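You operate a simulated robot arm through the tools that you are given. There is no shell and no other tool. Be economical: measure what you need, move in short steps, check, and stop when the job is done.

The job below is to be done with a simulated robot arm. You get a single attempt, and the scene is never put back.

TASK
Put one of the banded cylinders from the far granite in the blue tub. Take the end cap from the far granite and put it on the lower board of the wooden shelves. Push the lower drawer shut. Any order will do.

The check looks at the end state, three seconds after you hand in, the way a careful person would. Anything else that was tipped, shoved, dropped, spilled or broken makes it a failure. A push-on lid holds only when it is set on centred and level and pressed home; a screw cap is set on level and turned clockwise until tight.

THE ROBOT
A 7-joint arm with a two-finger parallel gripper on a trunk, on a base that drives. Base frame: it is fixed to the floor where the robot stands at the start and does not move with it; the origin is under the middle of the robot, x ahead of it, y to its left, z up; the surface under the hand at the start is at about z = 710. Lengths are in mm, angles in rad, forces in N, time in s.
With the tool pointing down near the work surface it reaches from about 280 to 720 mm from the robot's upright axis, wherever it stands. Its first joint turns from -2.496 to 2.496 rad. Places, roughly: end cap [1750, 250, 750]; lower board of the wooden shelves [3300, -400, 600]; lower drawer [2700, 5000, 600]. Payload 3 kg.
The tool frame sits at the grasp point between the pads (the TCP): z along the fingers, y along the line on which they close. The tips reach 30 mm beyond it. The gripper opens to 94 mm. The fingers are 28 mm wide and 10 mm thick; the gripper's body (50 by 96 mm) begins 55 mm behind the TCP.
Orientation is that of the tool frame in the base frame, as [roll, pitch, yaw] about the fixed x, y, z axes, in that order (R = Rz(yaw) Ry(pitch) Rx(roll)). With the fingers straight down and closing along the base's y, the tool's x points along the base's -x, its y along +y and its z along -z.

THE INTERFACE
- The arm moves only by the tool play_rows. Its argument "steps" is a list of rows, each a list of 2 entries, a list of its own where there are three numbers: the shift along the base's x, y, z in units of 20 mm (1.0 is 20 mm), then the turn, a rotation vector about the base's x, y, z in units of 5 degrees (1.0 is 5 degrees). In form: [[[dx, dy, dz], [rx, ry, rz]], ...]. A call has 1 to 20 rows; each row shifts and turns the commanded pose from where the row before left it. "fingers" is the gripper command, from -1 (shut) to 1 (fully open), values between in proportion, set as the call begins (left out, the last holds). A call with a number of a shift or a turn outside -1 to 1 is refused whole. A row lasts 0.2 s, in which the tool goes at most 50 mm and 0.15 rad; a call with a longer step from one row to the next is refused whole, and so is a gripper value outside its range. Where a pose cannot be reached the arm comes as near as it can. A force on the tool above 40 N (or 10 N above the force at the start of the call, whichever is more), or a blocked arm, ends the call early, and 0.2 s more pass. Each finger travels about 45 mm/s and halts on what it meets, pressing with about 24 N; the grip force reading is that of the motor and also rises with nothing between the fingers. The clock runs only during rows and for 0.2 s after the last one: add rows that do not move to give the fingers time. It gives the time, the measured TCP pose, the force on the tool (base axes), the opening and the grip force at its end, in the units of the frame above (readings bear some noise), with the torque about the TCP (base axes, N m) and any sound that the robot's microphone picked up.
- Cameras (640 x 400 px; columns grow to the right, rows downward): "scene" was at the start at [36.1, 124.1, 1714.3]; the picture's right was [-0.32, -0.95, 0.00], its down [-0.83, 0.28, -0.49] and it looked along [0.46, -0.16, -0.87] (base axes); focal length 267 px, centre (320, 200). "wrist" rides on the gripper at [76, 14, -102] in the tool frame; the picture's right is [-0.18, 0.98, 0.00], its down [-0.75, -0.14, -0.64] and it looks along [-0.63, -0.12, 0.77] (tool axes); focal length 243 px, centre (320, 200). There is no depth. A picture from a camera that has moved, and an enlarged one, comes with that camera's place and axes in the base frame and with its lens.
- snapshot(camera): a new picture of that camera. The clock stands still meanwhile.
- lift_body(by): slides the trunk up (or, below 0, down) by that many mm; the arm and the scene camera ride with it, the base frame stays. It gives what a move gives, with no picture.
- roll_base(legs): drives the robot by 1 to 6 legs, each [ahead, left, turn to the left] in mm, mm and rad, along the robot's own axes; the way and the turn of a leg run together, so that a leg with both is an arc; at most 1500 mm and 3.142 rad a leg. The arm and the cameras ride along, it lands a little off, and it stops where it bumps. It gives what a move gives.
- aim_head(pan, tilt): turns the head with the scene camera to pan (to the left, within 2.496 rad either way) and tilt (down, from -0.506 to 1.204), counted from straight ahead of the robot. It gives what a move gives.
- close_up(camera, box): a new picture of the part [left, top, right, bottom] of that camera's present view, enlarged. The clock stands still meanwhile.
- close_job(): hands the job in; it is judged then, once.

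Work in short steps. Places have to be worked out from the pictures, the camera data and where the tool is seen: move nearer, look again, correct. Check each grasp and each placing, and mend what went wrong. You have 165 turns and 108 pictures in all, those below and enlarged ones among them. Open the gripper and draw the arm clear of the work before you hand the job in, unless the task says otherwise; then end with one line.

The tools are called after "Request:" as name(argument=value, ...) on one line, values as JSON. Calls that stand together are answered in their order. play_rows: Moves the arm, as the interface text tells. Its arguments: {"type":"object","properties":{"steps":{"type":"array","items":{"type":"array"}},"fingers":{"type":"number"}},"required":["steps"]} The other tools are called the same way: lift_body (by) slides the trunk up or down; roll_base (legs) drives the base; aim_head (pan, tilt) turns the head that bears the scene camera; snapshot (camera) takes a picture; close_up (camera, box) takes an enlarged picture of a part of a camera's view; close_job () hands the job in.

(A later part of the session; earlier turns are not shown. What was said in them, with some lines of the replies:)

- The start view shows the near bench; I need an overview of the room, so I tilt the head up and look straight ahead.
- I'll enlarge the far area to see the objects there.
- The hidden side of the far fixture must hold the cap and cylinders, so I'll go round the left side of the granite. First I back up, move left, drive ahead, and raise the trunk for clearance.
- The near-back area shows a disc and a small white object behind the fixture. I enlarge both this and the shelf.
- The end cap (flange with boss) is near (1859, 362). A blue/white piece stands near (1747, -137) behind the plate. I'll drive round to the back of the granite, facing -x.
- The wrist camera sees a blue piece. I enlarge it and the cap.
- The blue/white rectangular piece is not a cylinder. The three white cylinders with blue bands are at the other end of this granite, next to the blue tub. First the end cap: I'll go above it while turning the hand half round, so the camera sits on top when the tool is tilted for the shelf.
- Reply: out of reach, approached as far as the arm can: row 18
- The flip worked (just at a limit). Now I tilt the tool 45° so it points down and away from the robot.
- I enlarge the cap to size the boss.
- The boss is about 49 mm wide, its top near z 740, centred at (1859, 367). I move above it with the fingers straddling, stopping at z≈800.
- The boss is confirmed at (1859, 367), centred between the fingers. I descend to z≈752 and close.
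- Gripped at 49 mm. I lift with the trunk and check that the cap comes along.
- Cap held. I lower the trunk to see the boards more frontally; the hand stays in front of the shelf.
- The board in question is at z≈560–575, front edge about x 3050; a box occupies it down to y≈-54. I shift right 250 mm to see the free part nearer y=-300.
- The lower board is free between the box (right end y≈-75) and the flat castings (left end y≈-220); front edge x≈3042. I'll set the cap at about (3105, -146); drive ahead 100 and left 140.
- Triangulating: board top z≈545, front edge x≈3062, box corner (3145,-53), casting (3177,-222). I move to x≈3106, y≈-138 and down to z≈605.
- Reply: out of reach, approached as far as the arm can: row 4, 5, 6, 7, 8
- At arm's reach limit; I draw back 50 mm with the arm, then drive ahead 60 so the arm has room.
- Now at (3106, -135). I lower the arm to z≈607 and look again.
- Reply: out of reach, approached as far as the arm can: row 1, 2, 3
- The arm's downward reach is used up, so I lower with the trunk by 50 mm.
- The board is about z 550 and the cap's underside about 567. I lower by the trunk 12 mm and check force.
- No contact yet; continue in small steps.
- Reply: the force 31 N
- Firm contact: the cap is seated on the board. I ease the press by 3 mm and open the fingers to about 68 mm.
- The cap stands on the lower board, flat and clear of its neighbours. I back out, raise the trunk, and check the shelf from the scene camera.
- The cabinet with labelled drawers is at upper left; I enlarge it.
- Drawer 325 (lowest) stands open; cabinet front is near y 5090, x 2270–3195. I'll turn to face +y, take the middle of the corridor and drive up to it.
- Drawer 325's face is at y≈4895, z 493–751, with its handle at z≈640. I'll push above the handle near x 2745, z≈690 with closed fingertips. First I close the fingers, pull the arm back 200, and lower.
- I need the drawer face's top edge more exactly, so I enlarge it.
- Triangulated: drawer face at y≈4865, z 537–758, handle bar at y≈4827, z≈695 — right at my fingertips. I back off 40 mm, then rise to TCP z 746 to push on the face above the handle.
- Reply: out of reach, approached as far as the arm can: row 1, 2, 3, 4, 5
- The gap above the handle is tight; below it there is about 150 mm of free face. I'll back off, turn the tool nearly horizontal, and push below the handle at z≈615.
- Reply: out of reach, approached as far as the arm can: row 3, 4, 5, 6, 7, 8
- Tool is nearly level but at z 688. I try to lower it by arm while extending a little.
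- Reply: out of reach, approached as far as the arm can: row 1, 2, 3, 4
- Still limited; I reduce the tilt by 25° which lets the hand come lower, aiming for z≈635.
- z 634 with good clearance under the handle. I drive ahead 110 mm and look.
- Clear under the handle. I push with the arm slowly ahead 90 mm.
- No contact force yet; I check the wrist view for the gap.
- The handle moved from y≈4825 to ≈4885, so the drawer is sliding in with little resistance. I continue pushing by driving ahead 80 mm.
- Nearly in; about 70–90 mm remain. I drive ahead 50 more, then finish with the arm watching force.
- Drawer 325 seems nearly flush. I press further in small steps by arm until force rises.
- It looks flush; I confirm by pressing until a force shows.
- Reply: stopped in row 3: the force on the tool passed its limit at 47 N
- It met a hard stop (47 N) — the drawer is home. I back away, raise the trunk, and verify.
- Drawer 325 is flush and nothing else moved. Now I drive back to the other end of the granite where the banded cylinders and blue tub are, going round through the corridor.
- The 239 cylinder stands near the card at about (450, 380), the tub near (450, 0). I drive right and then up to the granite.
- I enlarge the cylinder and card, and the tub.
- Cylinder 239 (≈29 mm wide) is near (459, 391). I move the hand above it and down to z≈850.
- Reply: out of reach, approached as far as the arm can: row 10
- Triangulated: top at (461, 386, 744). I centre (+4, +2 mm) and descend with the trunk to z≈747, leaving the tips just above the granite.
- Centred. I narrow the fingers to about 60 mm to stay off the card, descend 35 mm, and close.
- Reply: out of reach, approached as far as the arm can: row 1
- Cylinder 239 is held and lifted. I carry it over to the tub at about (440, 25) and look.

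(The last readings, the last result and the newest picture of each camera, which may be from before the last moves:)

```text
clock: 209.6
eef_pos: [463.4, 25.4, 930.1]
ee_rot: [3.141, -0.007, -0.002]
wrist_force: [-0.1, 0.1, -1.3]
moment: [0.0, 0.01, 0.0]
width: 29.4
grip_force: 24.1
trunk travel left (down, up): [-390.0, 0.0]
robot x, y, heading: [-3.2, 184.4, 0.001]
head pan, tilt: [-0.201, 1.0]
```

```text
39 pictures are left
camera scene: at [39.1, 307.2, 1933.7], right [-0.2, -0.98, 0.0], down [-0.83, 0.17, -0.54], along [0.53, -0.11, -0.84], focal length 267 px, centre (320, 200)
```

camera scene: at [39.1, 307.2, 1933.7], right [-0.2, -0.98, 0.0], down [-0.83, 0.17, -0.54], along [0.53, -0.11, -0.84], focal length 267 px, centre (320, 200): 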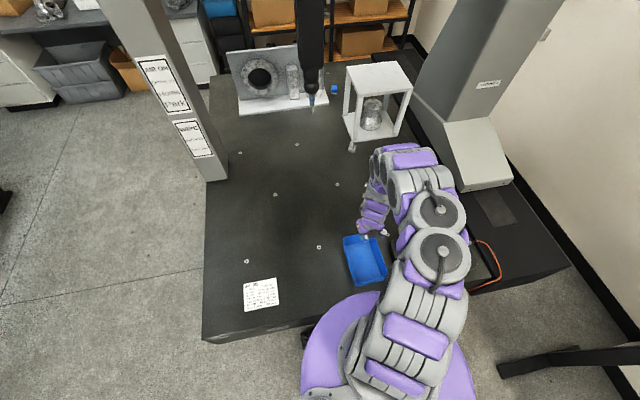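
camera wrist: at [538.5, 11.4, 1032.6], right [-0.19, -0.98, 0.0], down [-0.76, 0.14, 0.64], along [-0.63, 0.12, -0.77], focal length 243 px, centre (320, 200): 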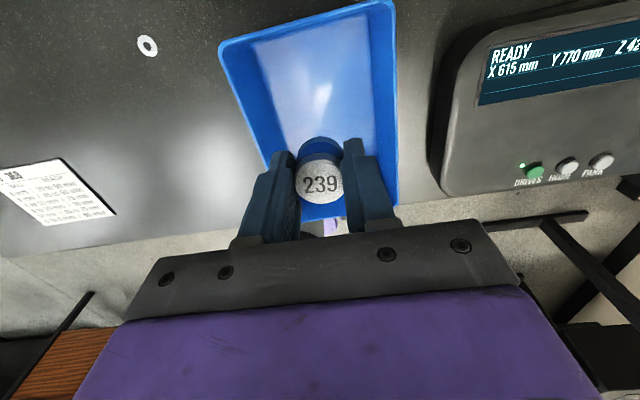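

Tub rim spans x≈312–525, y≈-48–100, centre (418, 26). I shift back 42 mm, then lower with the trunk into it.

Request:
play_rows(steps=[[[-1, 0, 0], [0, 0, 0]], [[-1, 0, 0], [0, 0, 0]], [[0, 0, 0], [0, 0, 0]]])

Request:
lift_body(by=-110)

Request:
snapshot(camera="wrist")

```text
clock: 210.4
eef_pos: [422.4, 26.1, 930.1]
ee_rot: [-3.141, -0.006, -0.001]
wrist_force: [0.5, -0.7, -1.0]
moment: [-0.01, 0.0, -0.01]
width: 29.0
grip_force: 24.2
trunk travel left (down, up): [-390.0, 0.0]
robot x, y, heading: [-5.8, 181.6, -0.002]
head pan, tilt: [-0.201, 1.0]
```

```text
clock: 211.8
eef_pos: [420.5, 23.9, 821.4]
ee_rot: [3.141, -0.005, -0.002]
wrist_force: [-0.2, -0.3, -1.9]
moment: [0.04, -0.01, -0.02]
width: 29.1
grip_force: 23.7
trunk travel left (down, up): [-280.0, 110.0]
robot x, y, heading: [-4.0, 181.3, -0.002]
head pan, tilt: [-0.201, 1.0]
```

```text
38 pictures are left
camera wrist: at [497.7, 11.7, 923.0], right [-0.19, -0.98, 0.0], down [-0.76, 0.14, 0.64], along [-0.63, 0.12, -0.77], focal length 243 px, centre (320, 200)
```

wrist: 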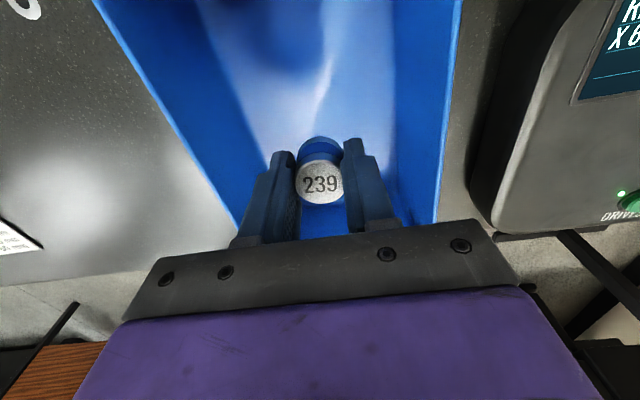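

Well inside the tub walls. I lower 60 mm, then a few more until contact.

Request:
lift_body(by=-62)

Request:
lift_body(by=-4)

Request:
lift_body(by=-3)

```text
clock: 212.8
eef_pos: [421.6, 26.8, 759.0]
ee_rot: [3.142, -0.006, -0.002]
wrist_force: [-0.5, -0.5, -1.4]
moment: [-0.01, 0.0, 0.0]
width: 29.1
grip_force: 24.0
trunk travel left (down, up): [-218.0, 172.0]
robot x, y, heading: [-0.1, 182.0, 0.003]
head pan, tilt: [-0.201, 1.0]
```

```text
clock: 213.4
eef_pos: [420.6, 24.9, 754.6]
ee_rot: [3.14, -0.006, -0.003]
wrist_force: [0.7, 0.0, -1.7]
moment: [0.01, 0.02, 0.04]
width: 29.0
grip_force: 23.9
trunk travel left (down, up): [-214.0, 176.0]
robot x, y, heading: [-4.8, 183.2, 0.001]
head pan, tilt: [-0.201, 1.0]
```

```text
clock: 213.9
eef_pos: [421.9, 24.6, 751.7]
ee_rot: [3.141, -0.008, 0.0]
wrist_force: [-0.2, -0.1, -0.6]
moment: [0.02, -0.05, 0.0]
width: 29.0
grip_force: 23.4
trunk travel left (down, up): [-211.0, 179.0]
robot x, y, heading: [-4.7, 180.8, -0.003]
head pan, tilt: [-0.201, 1.0]
```

Force has begun to fall (touching the floor within a millimetre). I lower 2 mm more, open the fingers partly, and withdraw.

Request:
lift_body(by=-2)

Request:
play_rows(steps=[[[0, 0, 0], [0, 0, 0]], [[0, 0, 0], [0, 0, 0]], [[0, 0, 0], [0, 0, 0]], [[0, 0, 0], [0, 0, 0]]], fingers=0.2)

Request:
lift_body(by=180)

Request:
snapshot(camera="wrist")

```text
clock: 214.4
eef_pos: [422.4, 25.8, 749.5]
ee_rot: [-3.141, -0.006, -0.001]
wrist_force: [-0.9, -0.9, 8.0]
moment: [0.0, 0.02, 0.0]
width: 29.2
grip_force: 23.7
trunk travel left (down, up): [-209.0, 181.0]
robot x, y, heading: [-4.6, 182.9, -0.004]
head pan, tilt: [-0.201, 1.0]
```

```text
clock: 215.4
eef_pos: [422.1, 25.8, 749.8]
ee_rot: [-3.142, -0.008, -0.001]
wrist_force: [0.3, -0.8, -0.3]
moment: [0.04, 0.01, 0.03]
width: 56.6
grip_force: 0.0
trunk travel left (down, up): [-209.0, 181.0]
robot x, y, heading: [-4.9, 182.3, -0.001]
head pan, tilt: [-0.201, 1.0]
```

```text
clock: 217.4
eef_pos: [421.6, 25.7, 929.5]
ee_rot: [3.141, -0.004, -0.002]
wrist_force: [0.8, -0.3, 0.1]
moment: [0.0, 0.01, 0.02]
width: 56.4
grip_force: 0.0
trunk travel left (down, up): [-389.0, 1.0]
robot x, y, heading: [-1.2, 185.5, -0.001]
head pan, tilt: [-0.201, 1.0]
```

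```text
37 pictures are left
camera wrist: at [497.9, 11.9, 1031.7], right [-0.19, -0.98, 0.0], down [-0.76, 0.14, 0.64], along [-0.63, 0.12, -0.77], focal length 243 px, centre (320, 200)
```

wrist: 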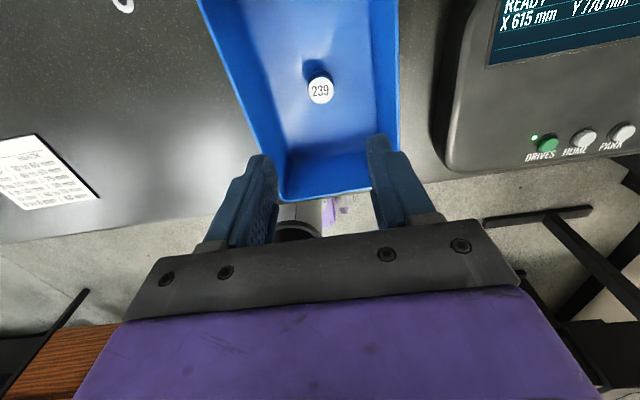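

Cylinder 239 stands in the blue tub. I back the robot away from the granite and open the gripper fully.

Request:
roll_base(legs=[[-350, 0, 0]])

Request:
play_rows(steps=[[[0, 0, 0], [0, 0, 0]], [[0, 0, 0], [0, 0, 0]], [[0, 0, 0], [0, 0, 0]]], fingers=1)

Request:
aim_head(pan=0.0, tilt=0.6)

Request:
snapshot(camera="scene")

```text
clock: 219.7
eef_pos: [71.3, 24.7, 929.2]
ee_rot: [-3.142, -0.006, 0.002]
wrist_force: [0.5, 0.8, -0.1]
moment: [0.01, -0.02, 0.02]
width: 56.4
grip_force: 0.0
trunk travel left (down, up): [-389.0, 1.0]
robot x, y, heading: [-357.2, 180.8, -0.0]
head pan, tilt: [-0.201, 1.0]
```

```text
clock: 220.5
eef_pos: [69.8, 26.2, 930.0]
ee_rot: [-3.141, -0.007, 0.001]
wrist_force: [-0.2, 0.8, -0.6]
moment: [0.0, -0.03, 0.04]
width: 93.9
grip_force: 0.1
trunk travel left (down, up): [-389.0, 1.0]
robot x, y, heading: [-360.7, 181.4, 0.001]
head pan, tilt: [-0.201, 1.0]
```

```text
clock: 221.3
eef_pos: [71.2, 25.3, 930.1]
ee_rot: [-3.141, -0.007, 0.002]
wrist_force: [-0.2, -0.5, 0.1]
moment: [0.01, -0.01, 0.03]
width: 93.8
grip_force: 0.2
trunk travel left (down, up): [-389.0, 1.0]
robot x, y, heading: [-354.2, 178.1, -0.0]
head pan, tilt: [0.0, 0.6]
```

```text
36 pictures are left
camera scene: at [-292.6, 321.8, 1964.6], right [0.0, -1.0, 0.0], down [-0.57, 0.0, -0.82], along [0.82, 0.0, -0.57], focal length 267 px, centre (320, 200)
```

scene: 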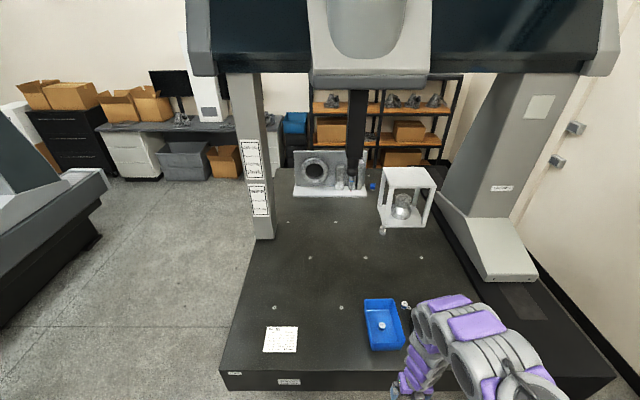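

The cylinder is in the tub and the arm is clear, so I hand in.

Request:
close_job()

```text
The job is handed in.
```

I finished all three parts and handed the job in: banded cylinder 239 is standing in the blue tub on the granite, the end cap (537) is flat on the lower wooden board, and drawer 325 is pushed fully shut. I took the "lower board" to be the one at about z = 550 and the "lower drawer" to be the open drawer 325, since both matched the places given. There is another board and another drawer (302) below them.
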